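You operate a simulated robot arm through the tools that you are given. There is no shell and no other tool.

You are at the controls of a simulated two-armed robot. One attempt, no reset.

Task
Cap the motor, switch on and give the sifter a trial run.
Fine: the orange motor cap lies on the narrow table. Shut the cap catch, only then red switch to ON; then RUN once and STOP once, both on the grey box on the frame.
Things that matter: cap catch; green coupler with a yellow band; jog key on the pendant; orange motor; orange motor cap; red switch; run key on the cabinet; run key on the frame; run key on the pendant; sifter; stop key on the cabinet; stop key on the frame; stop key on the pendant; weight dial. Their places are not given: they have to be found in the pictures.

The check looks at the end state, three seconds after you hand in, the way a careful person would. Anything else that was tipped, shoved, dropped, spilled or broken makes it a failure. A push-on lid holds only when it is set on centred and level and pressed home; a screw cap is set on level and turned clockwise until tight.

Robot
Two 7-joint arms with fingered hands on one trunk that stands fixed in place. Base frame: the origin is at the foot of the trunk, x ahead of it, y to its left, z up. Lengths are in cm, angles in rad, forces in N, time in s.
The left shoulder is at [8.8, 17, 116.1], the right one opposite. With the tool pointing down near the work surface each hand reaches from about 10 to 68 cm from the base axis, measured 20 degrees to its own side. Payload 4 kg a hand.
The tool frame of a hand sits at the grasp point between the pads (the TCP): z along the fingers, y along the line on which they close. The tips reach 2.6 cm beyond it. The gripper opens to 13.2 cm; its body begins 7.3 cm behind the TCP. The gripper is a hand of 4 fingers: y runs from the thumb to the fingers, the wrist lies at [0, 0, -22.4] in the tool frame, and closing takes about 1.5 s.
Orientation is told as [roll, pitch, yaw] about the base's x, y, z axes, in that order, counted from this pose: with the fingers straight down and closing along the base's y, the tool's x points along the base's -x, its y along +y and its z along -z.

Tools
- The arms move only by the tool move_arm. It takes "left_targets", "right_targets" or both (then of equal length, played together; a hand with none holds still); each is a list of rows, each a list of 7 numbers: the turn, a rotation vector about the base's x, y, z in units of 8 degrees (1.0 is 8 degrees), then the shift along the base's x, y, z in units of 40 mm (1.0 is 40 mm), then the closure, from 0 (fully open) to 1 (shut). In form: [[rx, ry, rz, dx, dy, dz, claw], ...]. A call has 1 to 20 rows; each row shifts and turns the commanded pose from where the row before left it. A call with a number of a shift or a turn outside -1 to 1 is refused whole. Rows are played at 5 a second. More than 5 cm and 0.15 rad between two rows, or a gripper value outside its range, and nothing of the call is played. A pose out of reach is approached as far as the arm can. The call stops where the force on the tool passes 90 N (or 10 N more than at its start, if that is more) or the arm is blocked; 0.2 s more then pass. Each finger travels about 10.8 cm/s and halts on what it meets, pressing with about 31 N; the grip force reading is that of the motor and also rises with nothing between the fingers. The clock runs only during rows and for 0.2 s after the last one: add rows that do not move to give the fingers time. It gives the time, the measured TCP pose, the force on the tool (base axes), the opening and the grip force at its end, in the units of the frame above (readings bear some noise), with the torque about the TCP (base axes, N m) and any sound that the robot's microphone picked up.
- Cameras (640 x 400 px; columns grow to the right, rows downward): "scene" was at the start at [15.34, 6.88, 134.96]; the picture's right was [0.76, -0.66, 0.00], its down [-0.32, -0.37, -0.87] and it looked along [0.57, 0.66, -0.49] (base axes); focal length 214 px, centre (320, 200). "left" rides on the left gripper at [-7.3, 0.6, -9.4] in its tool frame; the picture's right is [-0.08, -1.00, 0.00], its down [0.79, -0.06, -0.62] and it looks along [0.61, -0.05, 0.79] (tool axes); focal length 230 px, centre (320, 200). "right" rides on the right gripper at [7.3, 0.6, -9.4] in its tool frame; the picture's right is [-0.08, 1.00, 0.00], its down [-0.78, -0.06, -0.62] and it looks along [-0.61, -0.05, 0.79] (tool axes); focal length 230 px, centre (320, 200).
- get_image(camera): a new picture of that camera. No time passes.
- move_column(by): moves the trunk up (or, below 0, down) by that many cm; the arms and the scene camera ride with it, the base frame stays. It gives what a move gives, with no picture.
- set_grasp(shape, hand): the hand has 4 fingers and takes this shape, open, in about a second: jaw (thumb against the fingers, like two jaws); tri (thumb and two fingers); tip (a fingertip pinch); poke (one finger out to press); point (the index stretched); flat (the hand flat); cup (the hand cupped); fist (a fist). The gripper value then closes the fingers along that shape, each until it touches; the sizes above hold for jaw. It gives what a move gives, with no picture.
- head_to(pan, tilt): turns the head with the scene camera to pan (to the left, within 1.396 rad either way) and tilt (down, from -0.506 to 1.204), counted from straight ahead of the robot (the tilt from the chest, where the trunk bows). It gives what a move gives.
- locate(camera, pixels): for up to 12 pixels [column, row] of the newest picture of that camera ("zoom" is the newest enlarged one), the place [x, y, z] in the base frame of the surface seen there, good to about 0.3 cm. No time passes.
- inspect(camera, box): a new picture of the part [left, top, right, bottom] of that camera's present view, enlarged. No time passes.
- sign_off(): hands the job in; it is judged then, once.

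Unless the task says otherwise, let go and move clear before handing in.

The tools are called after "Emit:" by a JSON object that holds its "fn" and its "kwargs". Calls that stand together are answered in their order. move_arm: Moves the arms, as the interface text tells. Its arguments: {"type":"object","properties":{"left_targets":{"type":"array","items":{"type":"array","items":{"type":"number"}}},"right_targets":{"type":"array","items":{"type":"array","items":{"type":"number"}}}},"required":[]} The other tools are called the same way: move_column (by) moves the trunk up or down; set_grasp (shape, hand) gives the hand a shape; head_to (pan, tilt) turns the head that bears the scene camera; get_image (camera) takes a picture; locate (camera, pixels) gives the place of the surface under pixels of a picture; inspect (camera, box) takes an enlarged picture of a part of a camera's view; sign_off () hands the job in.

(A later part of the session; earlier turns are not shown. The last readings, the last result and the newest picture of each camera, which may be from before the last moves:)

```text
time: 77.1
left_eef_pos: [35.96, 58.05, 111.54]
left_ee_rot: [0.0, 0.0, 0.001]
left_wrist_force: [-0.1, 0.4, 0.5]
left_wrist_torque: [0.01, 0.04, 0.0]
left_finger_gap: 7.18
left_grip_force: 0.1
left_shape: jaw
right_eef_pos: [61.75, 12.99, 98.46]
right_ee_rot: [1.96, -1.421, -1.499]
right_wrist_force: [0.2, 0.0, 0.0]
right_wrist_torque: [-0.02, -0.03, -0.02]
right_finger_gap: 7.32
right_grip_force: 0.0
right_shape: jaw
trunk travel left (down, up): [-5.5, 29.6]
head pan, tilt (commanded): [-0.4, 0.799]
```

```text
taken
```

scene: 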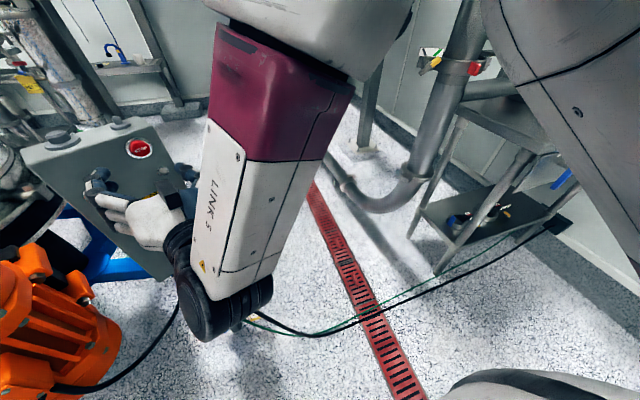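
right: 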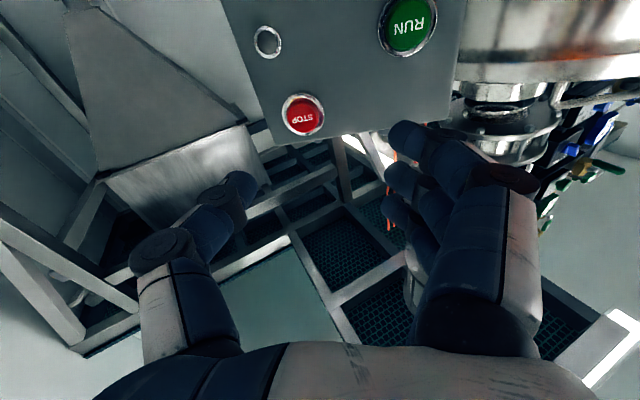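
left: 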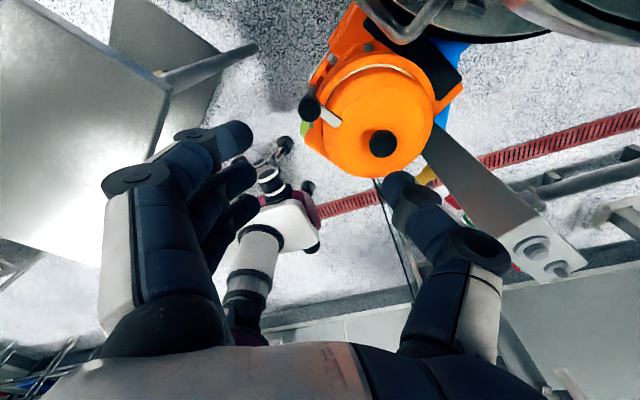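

The elbow is high and the forearm hangs down, so a fully horizontal hand is at the wrist's limit. A hand pitched about 45° down is easily reachable, so I'll pitch back down, use the "poke" finger, push the switch bar's right end down, and press the keys the same way.

Emit:
{"fn": "move_arm", "kwargs": {"right_targets": [[-0.536, 0.844, 0, -0.2, -0.1, 0, 0.45], [-0.536, 0.844, 0, -0.2, -0.1, 0, 0.45], [-0.536, 0.844, 0, -0.2, -0.1, 0, 0.45], [-0.536, 0.844, 0, -0.2, -0.1, 0, 0.45], [-0.536, 0.844, 0, -0.2, -0.1, 0, 0.45], [0, 0, 0, 0, 0, 0, 0.45], [0, 0, 0, 0, 0, 0, 0.45]]}}

Emit:
{"fn": "set_grasp", "kwargs": {"hand": "right", "shape": "poke"}}

Emit:
{"fn": "head_to", "kwargs": {"pan": 0.2, "tilt": 0.7}}

Emit:
{"fn": "get_image", "kwargs": {"camera": "scene"}}

Emit:
{"fn": "get_image", "kwargs": {"camera": "right"}}

```text
time: 78.7
left_eef_pos: [35.91, 57.97, 111.45]
left_ee_rot: [0.0, 0.001, 0.0]
left_wrist_force: [-0.2, 1.1, 0.4]
left_wrist_torque: [0.01, 0.03, 0.0]
left_finger_gap: 7.2
left_grip_force: 0.0
left_shape: jaw
right_eef_pos: [57.37, 11.15, 98.05]
right_ee_rot: [0.064, -0.928, 0.358]
right_wrist_force: [0.0, 0.9, 0.5]
right_wrist_torque: [-0.03, 0.02, 0.0]
right_finger_gap: 7.33
right_grip_force: 0.1
right_shape: jaw
trunk travel left (down, up): [-5.5, 29.6]
head pan, tilt (commanded): [-0.4, 0.799]
```

```text
time: 79.6
left_eef_pos: [36.03, 58.02, 111.47]
left_ee_rot: [0.0, -0.001, 0.0]
left_wrist_force: [-0.6, 0.2, -0.1]
left_wrist_torque: [0.01, 0.02, -0.01]
left_finger_gap: 7.22
left_grip_force: 0.1
left_shape: jaw
right_eef_pos: [57.35, 11.14, 98.26]
right_ee_rot: [0.065, -0.929, 0.357]
right_wrist_force: [0.3, 0.6, 0.1]
right_wrist_torque: [-0.01, 0.01, 0.01]
right_finger_gap: 0.01
right_grip_force: 0.0
right_shape: poke
trunk travel left (down, up): [-5.5, 29.6]
head pan, tilt (commanded): [-0.4, 0.799]
```

```text
time: 80.6
left_eef_pos: [36.03, 57.98, 111.65]
left_ee_rot: [-0.001, 0.002, 0.0]
left_wrist_force: [-0.7, 0.5, 0.2]
left_wrist_torque: [0.01, -0.05, 0.0]
left_finger_gap: 7.18
left_grip_force: 0.1
left_shape: jaw
right_eef_pos: [57.36, 11.19, 98.25]
right_ee_rot: [0.063, -0.928, 0.357]
right_wrist_force: [0.9, 0.4, -0.5]
right_wrist_torque: [0.0, 0.01, 0.02]
right_finger_gap: 0.0
right_grip_force: 0.1
right_shape: poke
trunk travel left (down, up): [-5.5, 29.6]
head pan, tilt (commanded): [0.201, 0.7]
```

```text
taken
```

scene: 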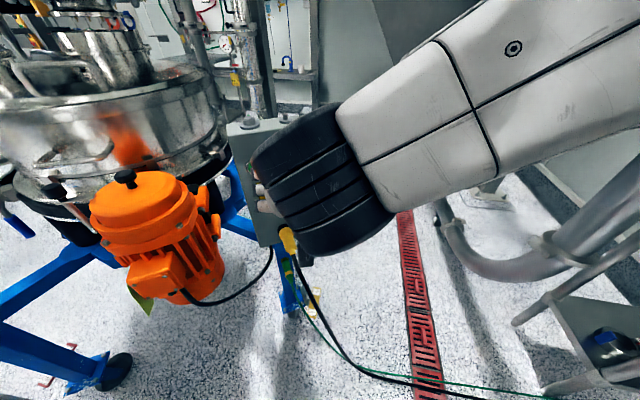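

```text
taken
```

right: 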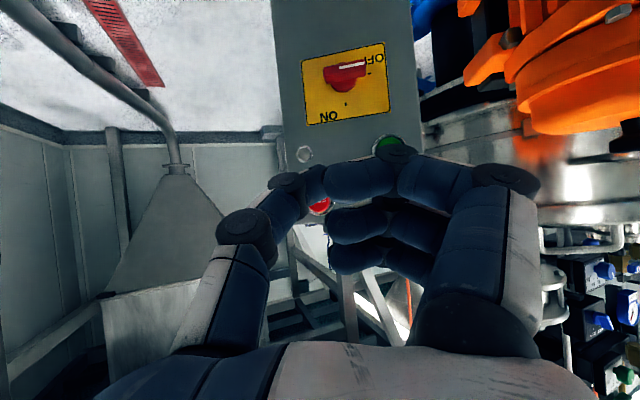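

The right camera sees the switch at (350,75) (upside down) and the poking thumb near (310,185). I zoom and locate the thumb tip and the box features.

Emit:
{"fn": "inspect", "kwargs": {"camera": "right", "box": [220, 120, 460, 300]}}

Emit:
{"fn": "locate", "kwargs": {"camera": "right", "pixels": [[300, 185], [312, 182], [320, 182], [285, 195], [345, 180], [335, 75], [360, 68], [348, 85], [385, 143], [305, 153], [320, 206], [290, 60]]}}

Emit:
{"fn": "inspect", "kwargs": {"camera": "right", "box": [270, 20, 430, 220]}}

```text
2.22 times, centred on (340, 210) of right
```

zoom: 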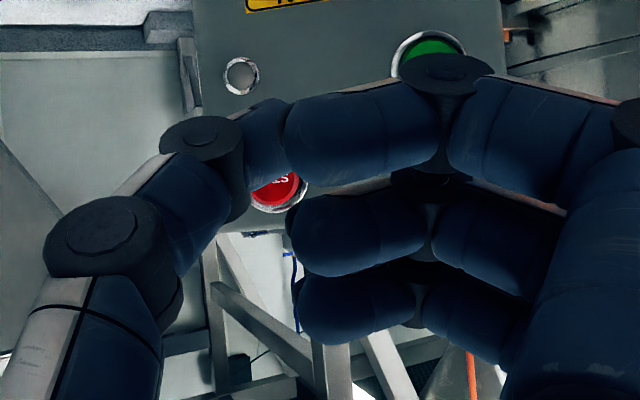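

```text
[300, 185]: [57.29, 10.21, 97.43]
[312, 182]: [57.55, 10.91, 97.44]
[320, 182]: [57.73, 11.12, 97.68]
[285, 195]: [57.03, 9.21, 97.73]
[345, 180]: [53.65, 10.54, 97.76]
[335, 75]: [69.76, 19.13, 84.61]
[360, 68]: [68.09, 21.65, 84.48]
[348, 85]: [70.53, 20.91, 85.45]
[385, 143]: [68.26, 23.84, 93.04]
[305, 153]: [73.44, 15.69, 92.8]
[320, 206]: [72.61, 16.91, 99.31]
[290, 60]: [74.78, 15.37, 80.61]
```

```text
2.00 times, centred on (350, 120) of right
```

zoom: 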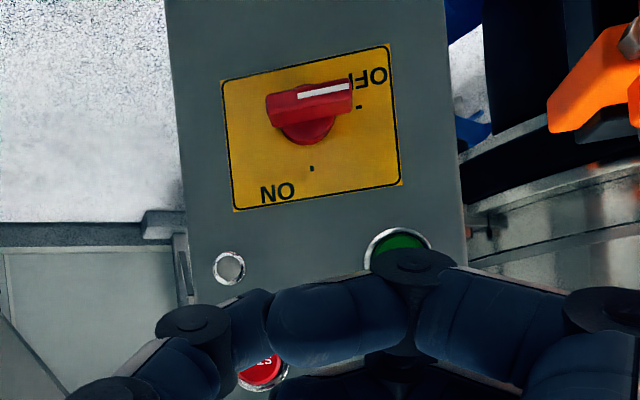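

To learn where the poke tip sits relative to the TCP, I shape the free left hand to poke too and measure it with the scene camera.

Emit:
{"fn": "set_grasp", "kwargs": {"hand": "left", "shape": "poke"}}

Emit:
{"fn": "head_to", "kwargs": {"pan": 1.05, "tilt": 0.3}}

Emit:
{"fn": "get_image", "kwargs": {"camera": "scene"}}

```text
time: 81.5
left_eef_pos: [35.94, 58.01, 111.52]
left_ee_rot: [0.001, 0.001, 0.0]
left_wrist_force: [0.0, 0.3, -0.5]
left_wrist_torque: [-0.01, 0.02, 0.0]
left_finger_gap: 0.0
left_grip_force: 0.1
left_shape: poke
right_eef_pos: [57.45, 11.02, 98.19]
right_ee_rot: [0.064, -0.928, 0.358]
right_wrist_force: [-0.8, 0.0, 0.0]
right_wrist_torque: [0.02, 0.03, 0.01]
right_finger_gap: 0.01
right_grip_force: 0.2
right_shape: poke
trunk travel left (down, up): [-5.5, 29.6]
head pan, tilt (commanded): [0.201, 0.7]
```

```text
time: 82.7
left_eef_pos: [36.05, 58.0, 111.55]
left_ee_rot: [-0.001, 0.0, -0.001]
left_wrist_force: [-0.3, -0.4, 0.2]
left_wrist_torque: [-0.02, 0.0, 0.0]
left_finger_gap: 0.0
left_grip_force: 0.0
left_shape: poke
right_eef_pos: [57.42, 11.1, 98.06]
right_ee_rot: [0.063, -0.928, 0.357]
right_wrist_force: [-1.1, 0.9, 0.6]
right_wrist_torque: [0.02, -0.02, 0.07]
right_finger_gap: 0.0
right_grip_force: 0.1
right_shape: poke
trunk travel left (down, up): [-5.5, 29.6]
head pan, tilt (commanded): [1.051, 0.3]
```

```text
taken
```

scene: 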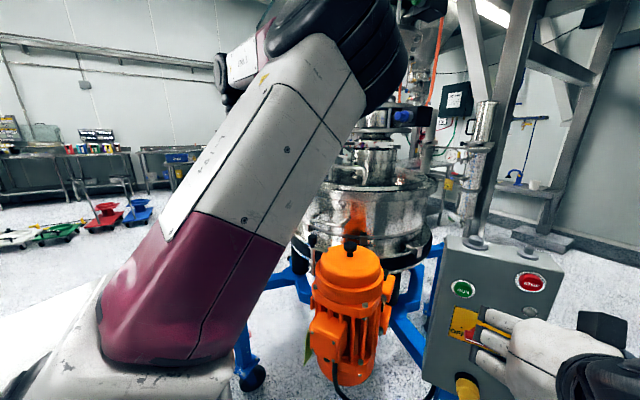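

The right hand is visible from here at lower right (480–620, 310–390). I zoom in on it.

Emit:
{"fn": "inspect", "kwargs": {"camera": "scene", "box": [420, 230, 640, 400]}}

```text
2.35 times, centred on (530, 315) of scene
```

zoom: 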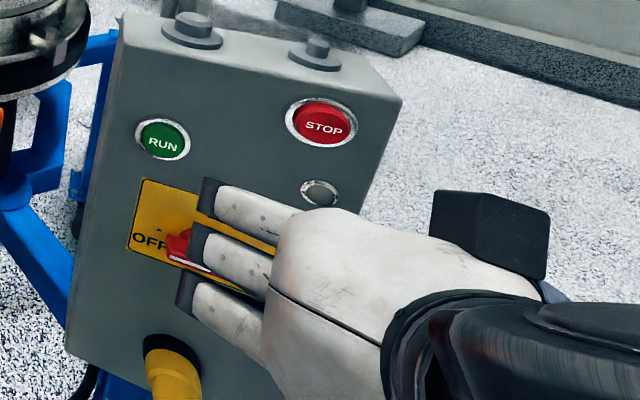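

The thumb tip is about 1 cm ahead of the TCP, with the curled fingers ~2.7 cm behind it. I bring the tip toward a point above the right end of the red bar, stopping about 6 cm short for a look.

Emit:
{"fn": "move_arm", "kwargs": {"right_targets": [[0, 0, 0.23, 0.5, 0.3, -0.45, 0], [0, 0, 0.23, 0.5, 0.3, -0.45, 0], [0, 0, 0.23, 0.5, 0.3, -0.45, 0], [0, 0, 0.23, 0.5, 0.3, -0.45, 0], [0, 0, 0, 0, 0, 0, 0], [0, 0, 0, 0, 0, 0, 0]]}}

Emit:
{"fn": "get_image", "kwargs": {"camera": "right"}}

Emit:
{"fn": "inspect", "kwargs": {"camera": "scene", "box": [420, 230, 640, 400]}}

```text
time: 84.1
left_eef_pos: [36.01, 57.99, 111.5]
left_ee_rot: [-0.001, 0.001, 0.0]
left_wrist_force: [-0.1, -0.5, 0.3]
left_wrist_torque: [0.0, 0.03, 0.02]
left_finger_gap: 0.01
left_grip_force: 0.1
left_shape: poke
right_eef_pos: [65.76, 16.09, 90.9]
right_ee_rot: [0.064, -0.929, 0.487]
right_wrist_force: [-0.3, 0.5, 0.9]
right_wrist_torque: [-0.02, -0.02, 0.02]
right_finger_gap: 0.0
right_grip_force: 0.0
right_shape: poke
trunk travel left (down, up): [-5.5, 29.6]
head pan, tilt (commanded): [1.051, 0.3]
```

```text
taken
```

right: 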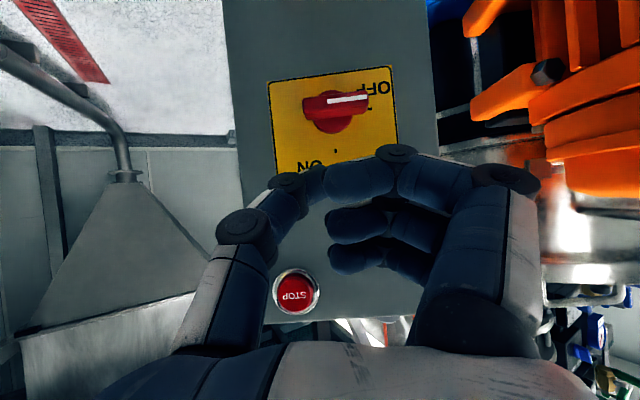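

```text
2.35 times, centred on (530, 315) of scene
```

zoom: 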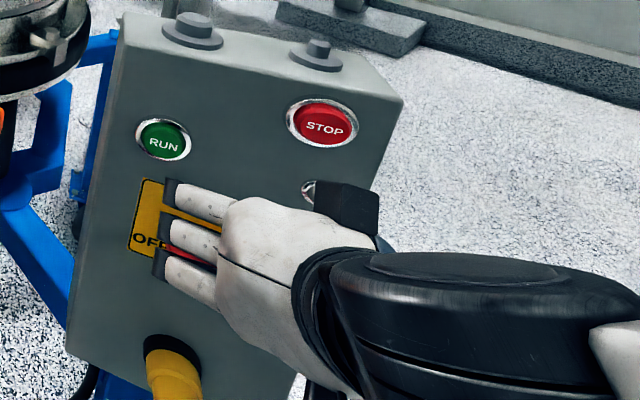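

No reach problem here; the bar lies at (303–368, 105) and the thumb tip near (314,180). I re-measure the switch from this closer view.

Emit:
{"fn": "inspect", "kwargs": {"camera": "right", "box": [260, 60, 410, 180]}}

Emit:
{"fn": "locate", "kwargs": {"camera": "zoom", "pixels": [[195, 180], [240, 172], [300, 165], [350, 155], [380, 150], [290, 230], [300, 210], [320, 275], [100, 120], [560, 90], [250, 145], [360, 180]]}}

```text
3.33 times, centred on (335, 120) of right
```

zoom: 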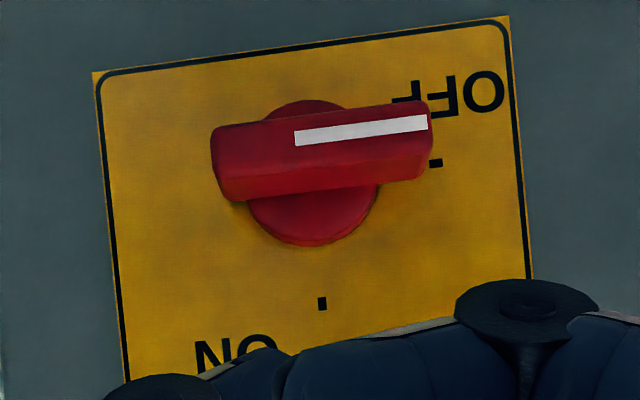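

```text
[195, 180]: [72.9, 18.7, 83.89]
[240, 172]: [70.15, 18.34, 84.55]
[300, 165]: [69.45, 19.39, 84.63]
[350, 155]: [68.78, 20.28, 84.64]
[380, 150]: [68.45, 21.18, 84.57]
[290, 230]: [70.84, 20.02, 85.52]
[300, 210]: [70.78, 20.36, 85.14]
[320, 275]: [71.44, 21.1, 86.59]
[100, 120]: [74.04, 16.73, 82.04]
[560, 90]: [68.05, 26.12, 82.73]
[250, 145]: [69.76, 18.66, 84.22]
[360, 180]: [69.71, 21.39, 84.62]
```

The bar's centre is ≈(69.2, 19.8, 84.1) with half-length ≈2.1. To keep the curled fingers away from the rising end of the bar, I try pitching the hand ~24° closer to horizontal here.

Emit:
{"fn": "move_arm", "kwargs": {"right_targets": [[0.536, -0.844, 0, 0, 0, 0, 0], [0.536, -0.844, 0, 0, 0, 0, 0], [0.536, -0.844, 0, 0, 0, 0, 0], [0, 0, 0, 0, 0, 0, 0], [0, 0, 0, 0, 0, 0, 0]]}}

Emit:
{"fn": "get_image", "kwargs": {"camera": "right"}}

Emit:
{"fn": "inspect", "kwargs": {"camera": "scene", "box": [420, 230, 640, 400]}}

```text
time: 85.3
left_eef_pos: [35.86, 57.97, 111.6]
left_ee_rot: [-0.001, -0.001, 0.0]
left_wrist_force: [-0.9, -0.2, 0.1]
left_wrist_torque: [-0.01, -0.03, -0.02]
left_finger_gap: 0.01
left_grip_force: 0.0
left_shape: poke
right_eef_pos: [64.53, 16.88, 91.14]
right_ee_rot: [0.188, -1.306, 0.373]
right_wrist_force: [0.1, 1.0, -0.1]
right_wrist_torque: [-0.01, -0.02, 0.01]
right_finger_gap: 0.02
right_grip_force: 0.0
right_shape: poke
right hand out of reach, approached as far as the arm can: row 3
trunk travel left (down, up): [-5.5, 29.6]
head pan, tilt (commanded): [1.051, 0.3]
```

```text
taken
```

right: 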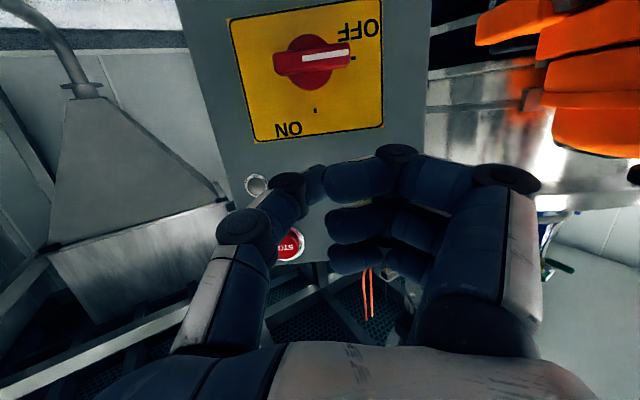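

```text
2.35 times, centred on (530, 315) of scene
```

zoom: 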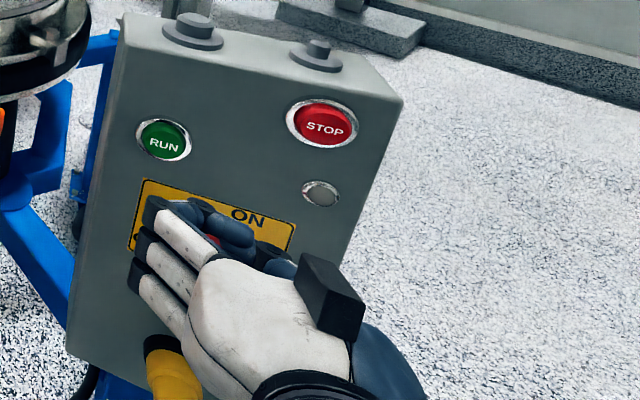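

The hand is now only ~15° below horizontal, pointing az 32.5°. From the scene camera I can see the fingers; I zoom in tighter to find the thumb tip.

Emit:
{"fn": "inspect", "kwargs": {"camera": "scene", "box": [450, 290, 560, 370]}}

Emit:
{"fn": "locate", "kwargs": {"camera": "zoom", "pixels": [[330, 190], [380, 190], [390, 215], [420, 230], [280, 150], [300, 200], [450, 110], [480, 70], [240, 120], [100, 130]]}}

```text
5.00 times, centred on (505, 330) of scene
```

zoom: 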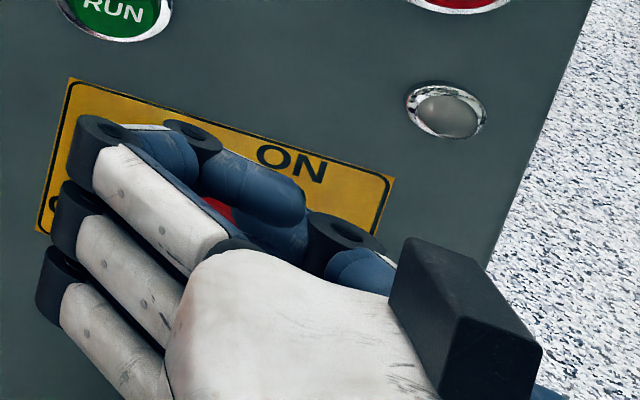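

```text
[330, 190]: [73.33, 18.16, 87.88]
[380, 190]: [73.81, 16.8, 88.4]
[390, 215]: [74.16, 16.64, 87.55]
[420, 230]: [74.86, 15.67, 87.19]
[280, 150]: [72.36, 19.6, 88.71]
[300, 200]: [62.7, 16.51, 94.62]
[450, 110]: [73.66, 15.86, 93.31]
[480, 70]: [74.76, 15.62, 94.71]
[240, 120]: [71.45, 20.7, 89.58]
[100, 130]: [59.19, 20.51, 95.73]
```

I now move the thumb tip to just above the bar's right end (tip target ≈(70.4, 18.8, 86.3)).

Emit:
{"fn": "move_arm", "kwargs": {"right_targets": [[0, 0, 0, 0.35, 0.1, -0.3, 0], [0, 0, 0, 0.35, 0.1, -0.3, 0], [0, 0, 0, 0.35, 0.1, -0.25, 0], [0, 0, 0, 0, 0, 0, 0], [0, 0, 0, 0, 0, 0, 0]]}}

Emit:
{"fn": "get_image", "kwargs": {"camera": "right"}}

Emit:
{"fn": "inspect", "kwargs": {"camera": "scene", "box": [450, 290, 560, 370]}}

```text
time: 86.7
left_eef_pos: [35.87, 57.97, 111.51]
left_ee_rot: [0.0, 0.001, 0.001]
left_wrist_force: [1.1, 0.2, -0.2]
left_wrist_torque: [-0.01, 0.01, 0.01]
left_finger_gap: 0.0
left_grip_force: 0.1
left_shape: poke
right_eef_pos: [67.76, 14.07, 93.11]
right_ee_rot: [0.537, -1.349, -0.059]
right_wrist_force: [-0.5, -0.6, 0.1]
right_wrist_torque: [-0.03, 0.02, 0.03]
right_finger_gap: 0.0
right_grip_force: 0.0
right_shape: poke
right hand out of reach, approached as far as the arm can: row 1, 2, 3
trunk travel left (down, up): [-5.5, 29.6]
head pan, tilt (commanded): [1.051, 0.3]
stopped in row 5 (right hand): the arm was blocked; the commanded pose is now the measured one
```

```text
taken
```

right: 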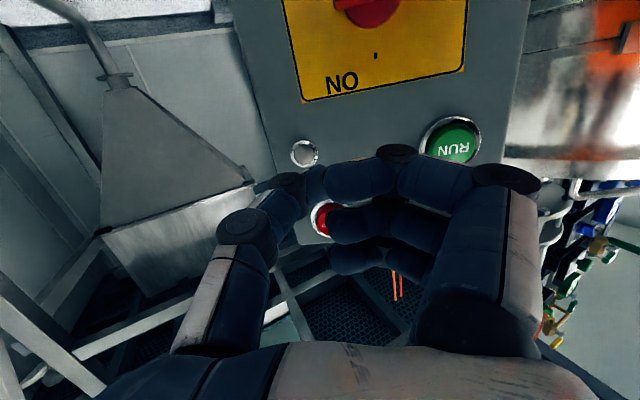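

```text
5.00 times, centred on (505, 330) of scene
```

zoom: 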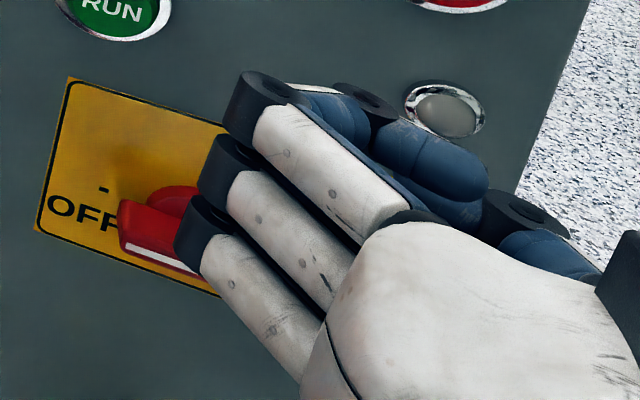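

That pose is beyond the wrist's range and the hand drifted up toward the keys, so I back away from the box and pitch down again; then I'll roll the hand so the curled fingers lie below the thumb, which keeps them clear of the bar at a steeper pitch.

Emit:
{"fn": "move_arm", "kwargs": {"right_targets": [[0, 0, 0, -0.6, -0.38, 0, 0], [-0.536, 0.844, 0, -0.6, -0.38, 0, 0], [-0.536, 0.844, 0, -0.6, -0.38, 0, 0], [-0.536, 0.844, 0, 0, 0, 0, 0], [0, 0, 0, 0, 0, 0, 0], [0, 0, 0, 0, 0, 0, 0]]}}

Emit:
{"fn": "move_column", "kwargs": {"by": -5}}

```text
time: 88.1
left_eef_pos: [36.15, 57.95, 111.51]
left_ee_rot: [-0.001, 0.002, 0.0]
left_wrist_force: [0.1, 1.1, -0.2]
left_wrist_torque: [-0.01, 0.03, -0.01]
left_finger_gap: 0.0
left_grip_force: 0.1
left_shape: poke
right_eef_pos: [60.36, 9.99, 93.12]
right_ee_rot: [0.104, -0.956, 0.353]
right_wrist_force: [-0.1, -0.6, 0.1]
right_wrist_torque: [0.02, 0.0, -0.01]
right_finger_gap: 0.0
right_grip_force: 0.1
right_shape: poke
trunk travel left (down, up): [-5.5, 29.6]
head pan, tilt (commanded): [1.051, 0.3]
```

```text
time: 89.0
left_eef_pos: [35.82, 57.98, 106.7]
left_ee_rot: [0.001, -0.003, -0.002]
left_wrist_force: [-0.1, -0.4, 0.1]
left_wrist_torque: [0.01, -0.07, 0.01]
left_finger_gap: 0.0
left_grip_force: 0.1
left_shape: poke
right_eef_pos: [60.21, 9.77, 88.22]
right_ee_rot: [0.102, -0.961, 0.355]
right_wrist_force: [0.2, -0.3, 0.6]
right_wrist_torque: [-0.01, 0.0, 0.0]
right_finger_gap: 0.01
right_grip_force: 0.0
right_shape: poke
trunk travel left (down, up): [-0.5, 34.6]
head pan, tilt (commanded): [1.051, 0.3]
```

Now I roll the hand about its pointing axis by −48° as a first step, checking reach.

Emit:
{"fn": "move_arm", "kwargs": {"right_targets": [[-0.729, -0.379, 0.57, 0, 0, 0, 0], [-0.729, -0.379, 0.57, 0, 0, 0, 0], [-0.729, -0.379, 0.57, 0, 0, 0, 0], [-0.729, -0.379, 0.57, 0, 0, 0, 0], [-0.729, -0.379, 0.57, 0, 0, 0, 0], [-0.729, -0.379, 0.57, 0, 0, 0, 0], [0, 0, 0, 0, 0, 0, 0]]}}

Emit:
{"fn": "get_image", "kwargs": {"camera": "right"}}

Emit:
{"fn": "get_image", "kwargs": {"camera": "scene"}}

```text
time: 90.6
left_eef_pos: [35.98, 58.04, 106.59]
left_ee_rot: [0.001, 0.001, 0.0]
left_wrist_force: [-0.1, -0.3, 0.2]
left_wrist_torque: [-0.01, 0.0, 0.04]
left_finger_gap: 0.0
left_grip_force: 0.1
left_shape: poke
right_eef_pos: [60.25, 9.84, 87.92]
right_ee_rot: [-0.783, -0.63, 1.511]
right_wrist_force: [-1.0, -0.3, -0.8]
right_wrist_torque: [0.0, -0.03, -0.01]
right_finger_gap: 0.01
right_grip_force: 0.0
right_shape: poke
trunk travel left (down, up): [-0.5, 34.6]
head pan, tilt (commanded): [1.051, 0.3]
```

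```text
taken
```

right: 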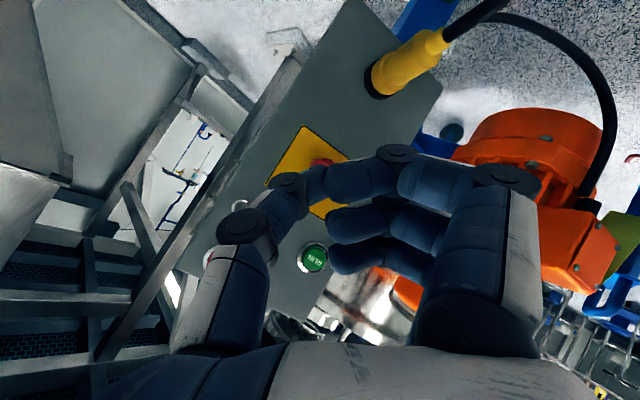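

```text
taken
```

scene: 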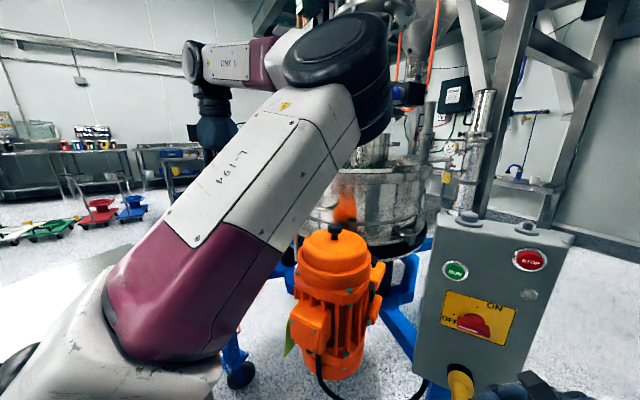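

The roll is reachable, and the scene camera now sees the box face well. I roll the remaining −40°.

Emit:
{"fn": "move_arm", "kwargs": {"right_targets": [[-0.729, -0.379, 0.57, 0, 0, 0, 0], [-0.729, -0.379, 0.57, 0, 0, 0, 0], [-0.729, -0.379, 0.57, 0, 0, 0, 0], [-0.729, -0.379, 0.57, 0, 0, 0, 0], [-0.729, -0.379, 0.57, 0, 0, 0, 0], [0, 0, 0, 0, 0, 0, 0]]}}

Emit:
{"fn": "head_to", "kwargs": {"pan": 0.75, "tilt": 0.55}}

Emit:
{"fn": "get_image", "kwargs": {"camera": "scene"}}

Emit:
{"fn": "get_image", "kwargs": {"camera": "right"}}

```text
time: 92.0
left_eef_pos: [36.03, 57.98, 106.51]
left_ee_rot: [0.0, -0.001, 0.0]
left_wrist_force: [0.1, -0.4, -0.2]
left_wrist_torque: [0.01, -0.02, 0.04]
left_finger_gap: 0.0
left_grip_force: 0.1
left_shape: poke
right_eef_pos: [60.32, 9.89, 88.1]
right_ee_rot: [-0.961, -0.084, 1.986]
right_wrist_force: [0.1, -0.1, -0.1]
right_wrist_torque: [0.02, -0.01, 0.0]
right_finger_gap: 0.0
right_grip_force: 0.1
right_shape: poke
trunk travel left (down, up): [-0.5, 34.6]
head pan, tilt (commanded): [1.051, 0.3]
```

```text
time: 92.8
left_eef_pos: [35.94, 57.92, 106.56]
left_ee_rot: [0.001, -0.001, 0.001]
left_wrist_force: [-0.4, -0.4, 0.3]
left_wrist_torque: [-0.04, -0.01, 0.02]
left_finger_gap: 0.0
left_grip_force: 0.0
left_shape: poke
right_eef_pos: [60.41, 9.91, 88.04]
right_ee_rot: [-0.962, -0.086, 1.985]
right_wrist_force: [0.3, -0.2, -0.5]
right_wrist_torque: [-0.01, 0.01, 0.0]
right_finger_gap: 0.0
right_grip_force: 0.1
right_shape: poke
trunk travel left (down, up): [-0.5, 34.6]
head pan, tilt (commanded): [0.75, 0.55]
```

```text
taken
```

scene: 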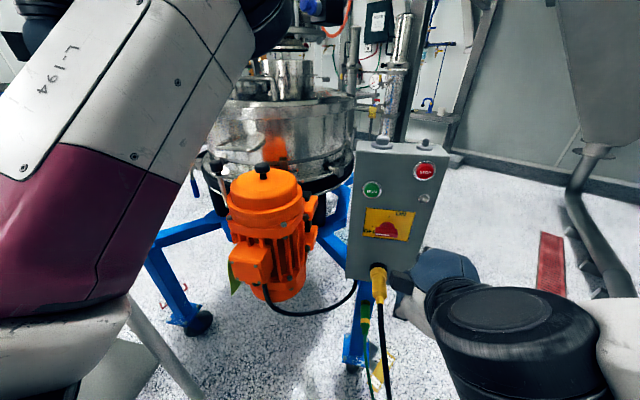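

```text
taken
```

right: 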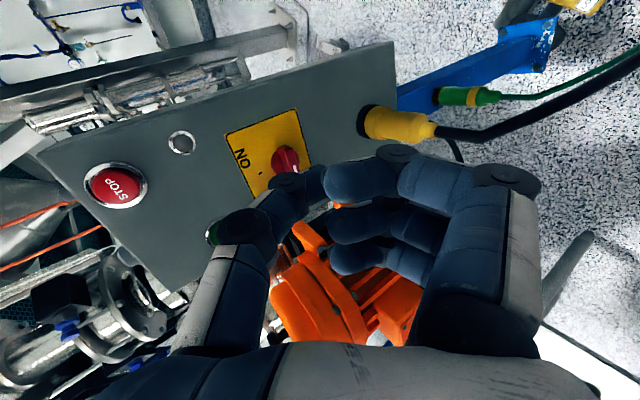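

Now the thumb stands nearly vertical with the fingers below and behind — a good pusher. I advance to a point about 4 cm short of the bar and check.

Emit:
{"fn": "move_arm", "kwargs": {"right_targets": [[0, 0, 0, 0.5, 0.5, 0, 0], [0, 0, 0, 0.5, 0.5, 0, 0], [0, 0, 0, 0.5, 0.4, 0, 0], [0, 0, 0, 0, 0, 0, 0], [0, 0, 0, 0, 0, 0, 0]]}}

Emit:
{"fn": "get_image", "kwargs": {"camera": "right"}}

Emit:
{"fn": "inspect", "kwargs": {"camera": "scene", "box": [330, 130, 490, 290]}}

```text
time: 94.0
left_eef_pos: [36.11, 58.03, 106.6]
left_ee_rot: [-0.001, 0.001, 0.001]
left_wrist_force: [0.3, -0.6, 0.2]
left_wrist_torque: [0.04, 0.01, 0.02]
left_finger_gap: 0.0
left_grip_force: 0.1
left_shape: poke
right_eef_pos: [66.13, 15.46, 87.83]
right_ee_rot: [-0.961, -0.086, 1.985]
right_wrist_force: [0.0, -0.3, -0.2]
right_wrist_torque: [0.0, 0.0, 0.01]
right_finger_gap: 0.01
right_grip_force: 0.0
right_shape: poke
trunk travel left (down, up): [-0.5, 34.6]
head pan, tilt (commanded): [0.75, 0.55]
```

```text
taken
```

right: 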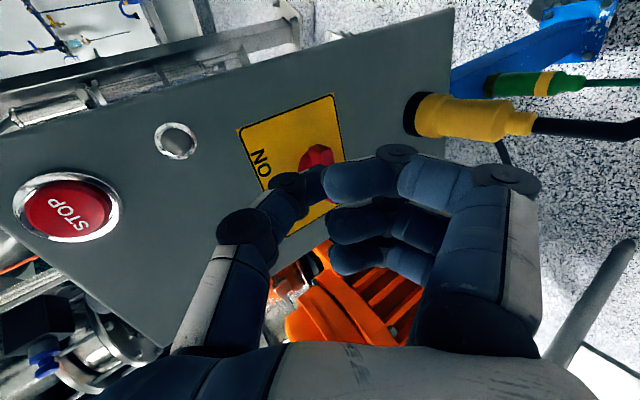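

```text
2.50 times, centred on (410, 210) of scene
```

zoom: 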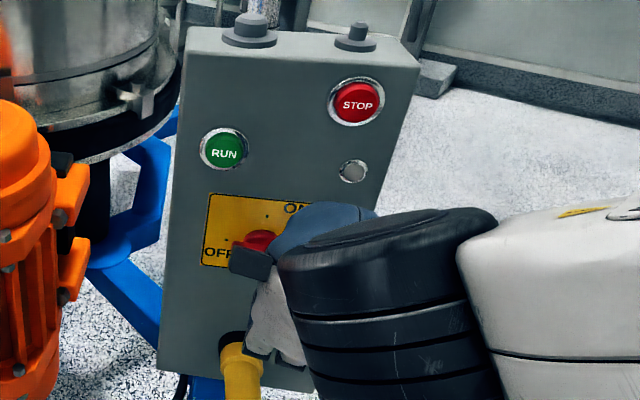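

Emit:
{"fn": "locate", "kwargs": {"camera": "zoom", "pixels": [[253, 262], [240, 250], [320, 220], [350, 210], [300, 250], [255, 240], [270, 320], [370, 225], [290, 340]]}}

Emit:
{"fn": "inspect", "kwargs": {"camera": "right", "box": [220, 80, 420, 240]}}

Emit:
{"fn": "locate", "kwargs": {"camera": "zoom", "pixels": [[310, 180], [330, 190], [280, 190], [250, 230], [270, 245], [320, 230], [300, 300], [160, 300], [400, 250]]}}

```text
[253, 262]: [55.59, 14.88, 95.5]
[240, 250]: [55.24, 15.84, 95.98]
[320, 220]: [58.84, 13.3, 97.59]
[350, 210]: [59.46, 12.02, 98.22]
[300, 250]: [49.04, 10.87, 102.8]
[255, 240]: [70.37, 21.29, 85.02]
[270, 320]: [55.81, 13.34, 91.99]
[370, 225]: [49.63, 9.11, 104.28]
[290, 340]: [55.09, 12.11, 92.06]
```

```text
2.50 times, centred on (320, 160) of right
```

zoom: 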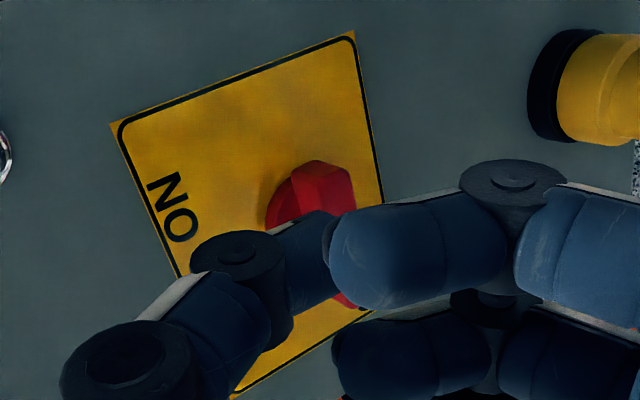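

```text
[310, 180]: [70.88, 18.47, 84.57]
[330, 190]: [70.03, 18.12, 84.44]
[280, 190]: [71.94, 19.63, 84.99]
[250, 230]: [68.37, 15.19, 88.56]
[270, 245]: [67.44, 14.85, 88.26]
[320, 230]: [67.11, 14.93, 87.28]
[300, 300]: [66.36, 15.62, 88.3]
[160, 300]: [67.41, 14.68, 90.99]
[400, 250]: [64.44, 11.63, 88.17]
```

The hand's parts are clear of the box. I advance so the thumb is above the bar's right end (TCP ≈(69.9, 18.5, 87.3)).

Emit:
{"fn": "move_arm", "kwargs": {"right_targets": [[0, 0, 0, 0.32, 0.25, 0, 0], [0, 0, 0, 0.32, 0.25, -0.05, 0], [0, 0, 0, 0.3, 0.25, -0.05, 0], [0, 0, 0, 0, 0, 0, 0], [0, 0, 0, 0, 0, 0, 0]]}}

Emit:
{"fn": "inspect", "kwargs": {"camera": "right", "box": [220, 80, 420, 240]}}

Emit:
{"fn": "inspect", "kwargs": {"camera": "scene", "box": [330, 130, 490, 290]}}

```text
time: 95.2
left_eef_pos: [35.92, 57.98, 106.52]
left_ee_rot: [0.0, 0.0, 0.0]
left_wrist_force: [0.0, -0.2, 0.0]
left_wrist_torque: [0.0, -0.02, 0.01]
left_finger_gap: 0.0
left_grip_force: 0.0
left_shape: poke
right_eef_pos: [69.85, 18.37, 87.55]
right_ee_rot: [-0.962, -0.087, 1.983]
right_wrist_force: [-0.3, 0.2, -0.6]
right_wrist_torque: [0.01, -0.02, 0.02]
right_finger_gap: 0.0
right_grip_force: 0.0
right_shape: poke
trunk travel left (down, up): [-0.5, 34.6]
head pan, tilt (commanded): [0.75, 0.55]
```

```text
2.50 times, centred on (320, 160) of right
```

zoom: 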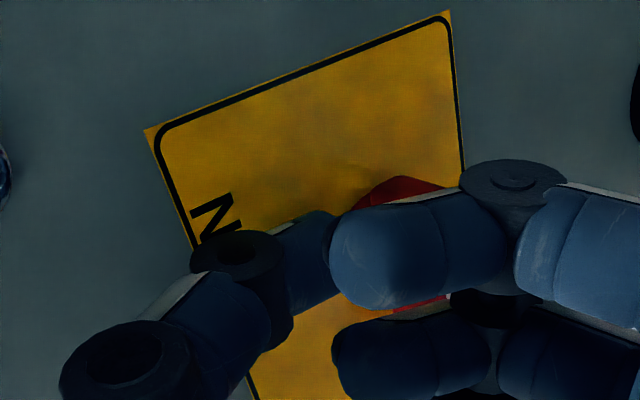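

```text
2.50 times, centred on (410, 210) of scene
```

zoom: 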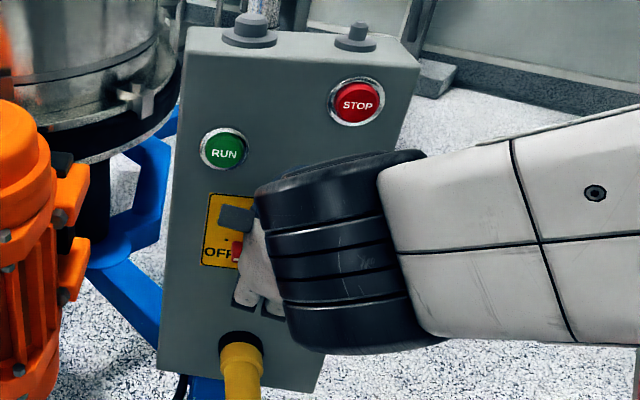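

No contact yet. I lower in small steps, watching for the contact force on the bar.

Emit:
{"fn": "move_arm", "kwargs": {"right_targets": [[0, 0, 0, 0, 0, -0.15, 0], [0, 0, 0, 0, 0, -0.15, 0], [0, 0, 0, 0, 0, 0, 0]]}}

Emit:
{"fn": "move_arm", "kwargs": {"right_targets": [[0, 0, 0, 0, 0, -0.15, 0], [0, 0, 0, 0, 0, 0, 0]]}}

Emit:
{"fn": "move_arm", "kwargs": {"right_targets": [[0, 0, 0, 0, 0, -0.15, 0], [0, 0, 0, 0, 0, 0, 0]]}}

Emit:
{"fn": "inspect", "kwargs": {"camera": "right", "box": [220, 80, 420, 240]}}

```text
time: 96.0
left_eef_pos: [36.0, 57.93, 106.57]
left_ee_rot: [0.003, -0.003, 0.002]
left_wrist_force: [0.0, 0.5, -0.2]
left_wrist_torque: [0.03, 0.03, 0.01]
left_finger_gap: 0.01
left_grip_force: 0.0
left_shape: poke
right_eef_pos: [70.0, 18.11, 86.44]
right_ee_rot: [-0.965, -0.088, 1.981]
right_wrist_force: [2.9, -7.9, 9.0]
right_wrist_torque: [0.02, -0.16, -0.17]
right_finger_gap: 0.0
right_grip_force: 0.1
right_shape: poke
trunk travel left (down, up): [-0.5, 34.6]
head pan, tilt (commanded): [0.75, 0.55]
```

```text
time: 96.6
left_eef_pos: [35.94, 57.93, 106.67]
left_ee_rot: [0.002, -0.001, -0.001]
left_wrist_force: [0.0, -0.6, -0.1]
left_wrist_torque: [0.04, -0.04, 0.02]
left_finger_gap: 0.02
left_grip_force: 0.1
left_shape: poke
right_eef_pos: [70.05, 17.93, 85.87]
right_ee_rot: [-0.964, -0.087, 1.98]
right_wrist_force: [9.6, -23.7, 10.0]
right_wrist_torque: [-0.08, -0.32, -0.51]
right_finger_gap: 0.0
right_grip_force: 0.0
right_shape: poke
trunk travel left (down, up): [-0.5, 34.6]
head pan, tilt (commanded): [0.75, 0.55]
```

```text
time: 97.2
left_eef_pos: [35.92, 57.68, 106.72]
left_ee_rot: [0.004, -0.001, 0.0]
left_wrist_force: [0.0, 0.1, 0.3]
left_wrist_torque: [-0.01, 0.0, -0.01]
left_finger_gap: 0.0
left_grip_force: 0.1
left_shape: poke
right_eef_pos: [70.07, 17.85, 85.12]
right_ee_rot: [-0.96, -0.087, 1.98]
right_wrist_force: [4.2, -37.3, 7.8]
right_wrist_torque: [-0.11, -0.2, -0.61]
right_finger_gap: 0.02
right_grip_force: 0.1
right_shape: poke
trunk travel left (down, up): [-0.5, 34.6]
head pan, tilt (commanded): [0.75, 0.55]
```

```text
2.50 times, centred on (320, 160) of right
```

zoom: 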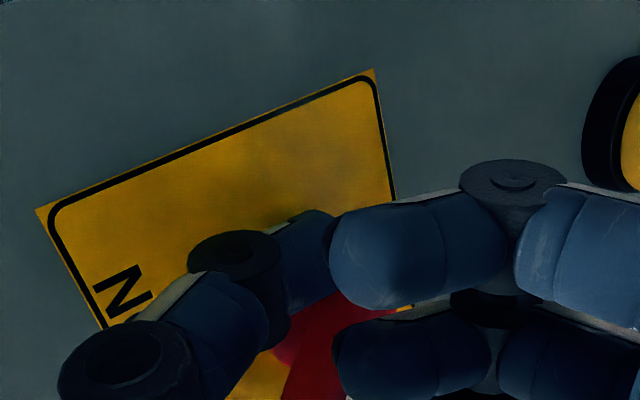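

The thumb has caught the bar and it is turning (the red bar now slants in the right zoom at (330,340)); the side force shows I need to follow its arc. I shift to the right along the face and go further down.

Emit:
{"fn": "move_arm", "kwargs": {"right_targets": [[0, 0, 0, 0.05, -0.08, 0, 0], [0, 0, 0, 0, 0, -0.15, 0], [0, 0, 0, 0, 0, 0, 0]]}}

Emit:
{"fn": "move_arm", "kwargs": {"right_targets": [[0, 0, 0, 0, 0, -0.15, 0], [0, 0, 0, 0, 0, 0, 0]]}}

Emit:
{"fn": "get_image", "kwargs": {"camera": "right"}}

Emit:
{"fn": "inspect", "kwargs": {"camera": "right", "box": [180, 80, 380, 260]}}

```text
time: 98.0
left_eef_pos: [36.03, 57.88, 106.66]
left_ee_rot: [0.001, 0.0, 0.0]
left_wrist_force: [0.3, -0.1, 0.5]
left_wrist_torque: [-0.01, -0.01, 0.0]
left_finger_gap: 0.0
left_grip_force: 0.0
left_shape: poke
right_eef_pos: [69.96, 18.12, 84.15]
right_ee_rot: [-0.954, -0.09, 1.99]
right_wrist_force: [-16.3, -18.7, -6.0]
right_wrist_torque: [-0.22, 0.18, -0.13]
right_finger_gap: 0.02
right_grip_force: 0.0
right_shape: poke
trunk travel left (down, up): [-0.5, 34.6]
head pan, tilt (commanded): [0.75, 0.55]
```

```text
time: 98.6
left_eef_pos: [35.77, 57.91, 106.6]
left_ee_rot: [0.002, -0.005, 0.0]
left_wrist_force: [-0.1, 0.5, 0.9]
left_wrist_torque: [0.0, -0.02, -0.02]
left_finger_gap: 0.01
left_grip_force: 0.1
left_shape: poke
right_eef_pos: [70.02, 18.17, 83.99]
right_ee_rot: [-0.962, -0.089, 1.989]
right_wrist_force: [-22.1, -13.5, 1.9]
right_wrist_torque: [-0.06, 0.09, 0.04]
right_finger_gap: 0.04
right_grip_force: 0.1
right_shape: poke
trunk travel left (down, up): [-0.5, 34.6]
head pan, tilt (commanded): [0.75, 0.55]
```

```text
taken
```

right: 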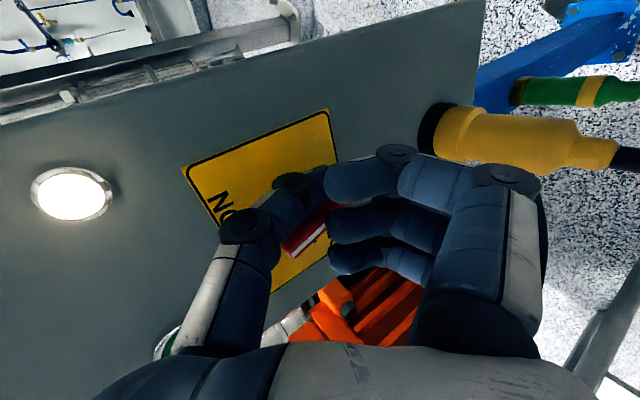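

```text
2.22 times, centred on (280, 170) of right
```

zoom: 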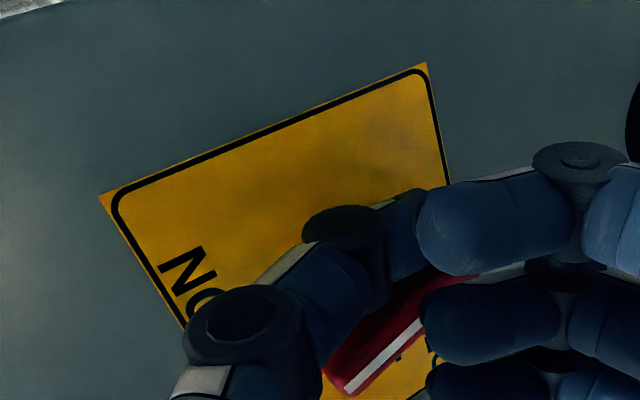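

The indicator lamp is now lit (72,190) — the switch has made contact — but the bar looks ~10–15° short of vertical and the thumb presses on the face. I back off slightly, go lower, then push left to bring the bar fully to ON.

Emit:
{"fn": "move_arm", "kwargs": {"right_targets": [[0, 0, 0, -0.1, -0.06, 0, 0], [0, 0, 0, 0.02, -0.04, -0.15, 0], [0, 0, 0, 0, 0, 0, 0]]}}

Emit:
{"fn": "move_arm", "kwargs": {"right_targets": [[0, 0, 0, -0.04, 0.063, 0, 0], [0, 0, 0, -0.04, 0.063, 0, 0], [0, 0, 0, 0, 0, 0, 0]]}}

Emit:
{"fn": "inspect", "kwargs": {"camera": "right", "box": [180, 80, 380, 260]}}

```text
time: 99.4
left_eef_pos: [35.96, 58.06, 106.57]
left_ee_rot: [-0.001, -0.001, 0.0]
left_wrist_force: [-0.3, 0.1, -0.4]
left_wrist_torque: [0.01, -0.02, -0.01]
left_finger_gap: 0.0
left_grip_force: 0.1
left_shape: poke
right_eef_pos: [69.93, 17.92, 83.4]
right_ee_rot: [-0.961, -0.085, 1.986]
right_wrist_force: [-0.6, -0.4, 0.0]
right_wrist_torque: [0.01, -0.02, -0.02]
right_finger_gap: 0.01
right_grip_force: 0.0
right_shape: poke
trunk travel left (down, up): [-0.5, 34.6]
head pan, tilt (commanded): [0.75, 0.55]
```

```text
time: 100.2
left_eef_pos: [35.97, 57.99, 106.58]
left_ee_rot: [0.001, -0.001, 0.0]
left_wrist_force: [-0.1, 0.6, 0.1]
left_wrist_torque: [-0.01, 0.03, -0.01]
left_finger_gap: 0.0
left_grip_force: 0.1
left_shape: poke
right_eef_pos: [69.75, 18.22, 83.51]
right_ee_rot: [-0.963, -0.086, 1.985]
right_wrist_force: [-2.6, -3.7, 0.2]
right_wrist_torque: [0.02, -0.01, 0.01]
right_finger_gap: 0.0
right_grip_force: 0.0
right_shape: poke
trunk travel left (down, up): [-0.5, 34.6]
head pan, tilt (commanded): [0.75, 0.55]
```

```text
2.22 times, centred on (280, 170) of right
```

zoom: 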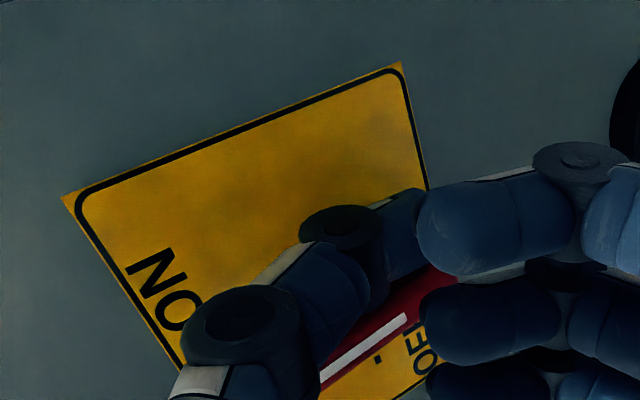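

Forces are now small. I draw the thumb back from the box to view the switch's position properly.

Emit:
{"fn": "move_arm", "kwargs": {"right_targets": [[0, 0, 0, -0.3, -0.25, 0, 0], [0, 0, 0, -0.6, -0.5, 0, 0], [0, 0, 0, -0.6, -0.6, 0, 0], [0, 0, 0, -0.5, -0.8, 0, 0], [0, 0, 0, 0, -0.8, 0, 0], [0, 0, 0, 0, 0, 0, 0]]}}

Emit:
{"fn": "get_image", "kwargs": {"camera": "scene"}}

Emit:
{"fn": "inspect", "kwargs": {"camera": "scene", "box": [330, 130, 450, 270]}}

Emit:
{"fn": "get_image", "kwargs": {"camera": "right"}}

```text
time: 101.6
left_eef_pos: [36.09, 57.93, 106.53]
left_ee_rot: [0.001, 0.001, 0.001]
left_wrist_force: [0.2, -0.8, 0.4]
left_wrist_torque: [0.04, 0.0, 0.01]
left_finger_gap: 0.0
left_grip_force: 0.0
left_shape: poke
right_eef_pos: [61.37, 6.59, 83.49]
right_ee_rot: [-0.963, -0.087, 1.986]
right_wrist_force: [0.3, 0.8, -0.3]
right_wrist_torque: [0.0, 0.02, 0.03]
right_finger_gap: 0.01
right_grip_force: 0.1
right_shape: poke
trunk travel left (down, up): [-0.5, 34.6]
head pan, tilt (commanded): [0.75, 0.55]
```

```text
taken
```

scene: 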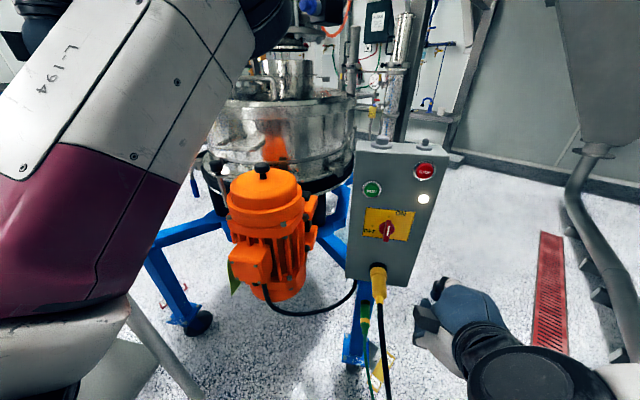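

```text
2.86 times, centred on (390, 200) of scene
```

zoom: 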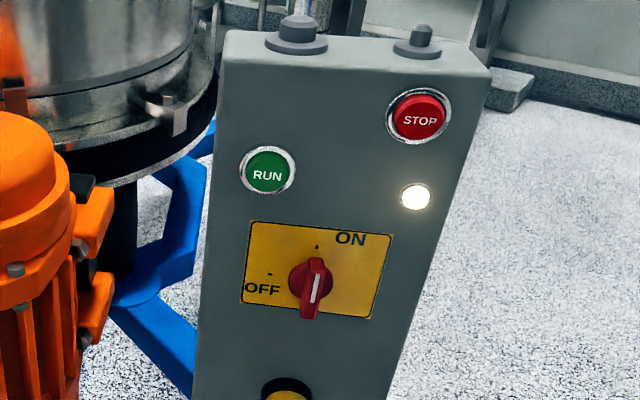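

```text
taken
```

right: 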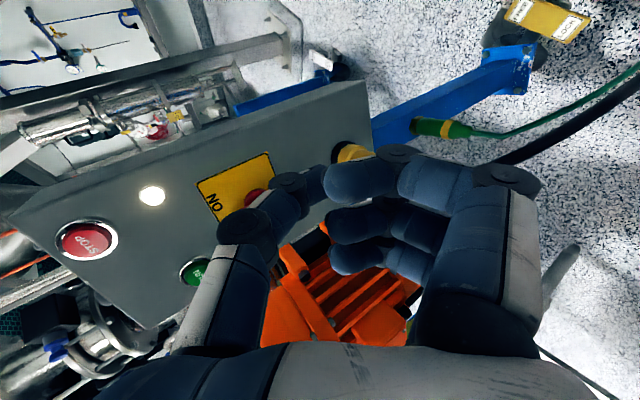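

The switch now stands vertical at ON with the lamp lit. Next is RUN on this box: I roll the hand back so the poke tip leads, while rising to key height and moving in front of the RUN key with ~8 cm standoff.

Emit:
{"fn": "move_arm", "kwargs": {"right_targets": [[0.729, 0.379, -0.57, 0, 0, 0.35, 0], [0.729, 0.379, -0.57, 0, 0, 0.35, 0], [0.729, 0.379, -0.57, 0, 0, 0.35, 0], [0.729, 0.379, -0.57, 0, 0, 0.35, 0], [0.729, 0.379, -0.57, 0, 0.2, 0.35, 0], [0.729, 0.379, -0.57, 0, 0.4, 0.35, 0], [0.729, 0.379, -0.57, 0, 0.4, 0.35, 0], [0.729, 0.379, -0.57, 0, 0.4, 0.35, 0], [0.729, 0.379, -0.57, 0, 0.4, 0.2, 0], [0.729, 0.379, -0.57, 0, 0.4, 0, 0], [0.729, 0.379, -0.57, 0, 0.4, 0, 0], [0, 0, 0, 0, 0, 0, 0]]}}

Emit:
{"fn": "get_image", "kwargs": {"camera": "scene"}}

Emit:
{"fn": "get_image", "kwargs": {"camera": "right"}}

```text
time: 104.2
left_eef_pos: [35.93, 57.99, 106.53]
left_ee_rot: [0.0, -0.001, 0.0]
left_wrist_force: [-0.7, -0.3, -0.3]
left_wrist_torque: [0.0, 0.01, 0.01]
left_finger_gap: 0.0
left_grip_force: 0.1
left_shape: poke
right_eef_pos: [61.59, 16.87, 95.33]
right_ee_rot: [0.109, -0.958, 0.349]
right_wrist_force: [0.6, 0.3, -0.5]
right_wrist_torque: [0.01, 0.02, -0.02]
right_finger_gap: 0.0
right_grip_force: 0.1
right_shape: poke
trunk travel left (down, up): [-0.5, 34.6]
head pan, tilt (commanded): [0.75, 0.55]
```

```text
taken
```

scene: 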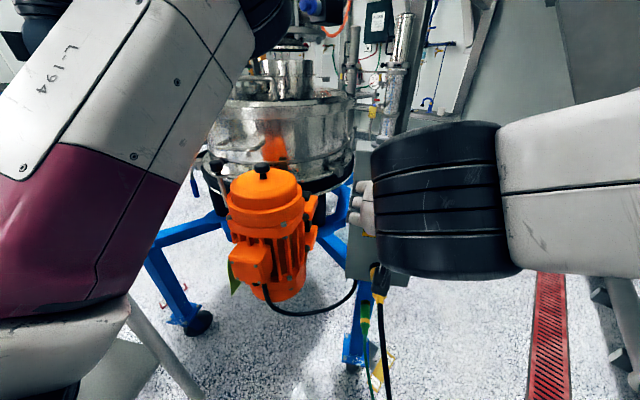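

```text
taken
```

right: 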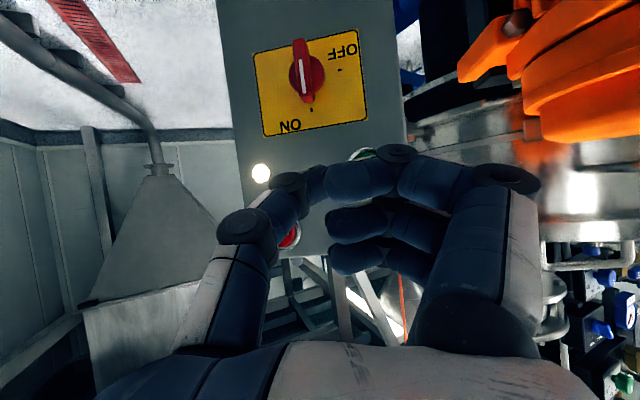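

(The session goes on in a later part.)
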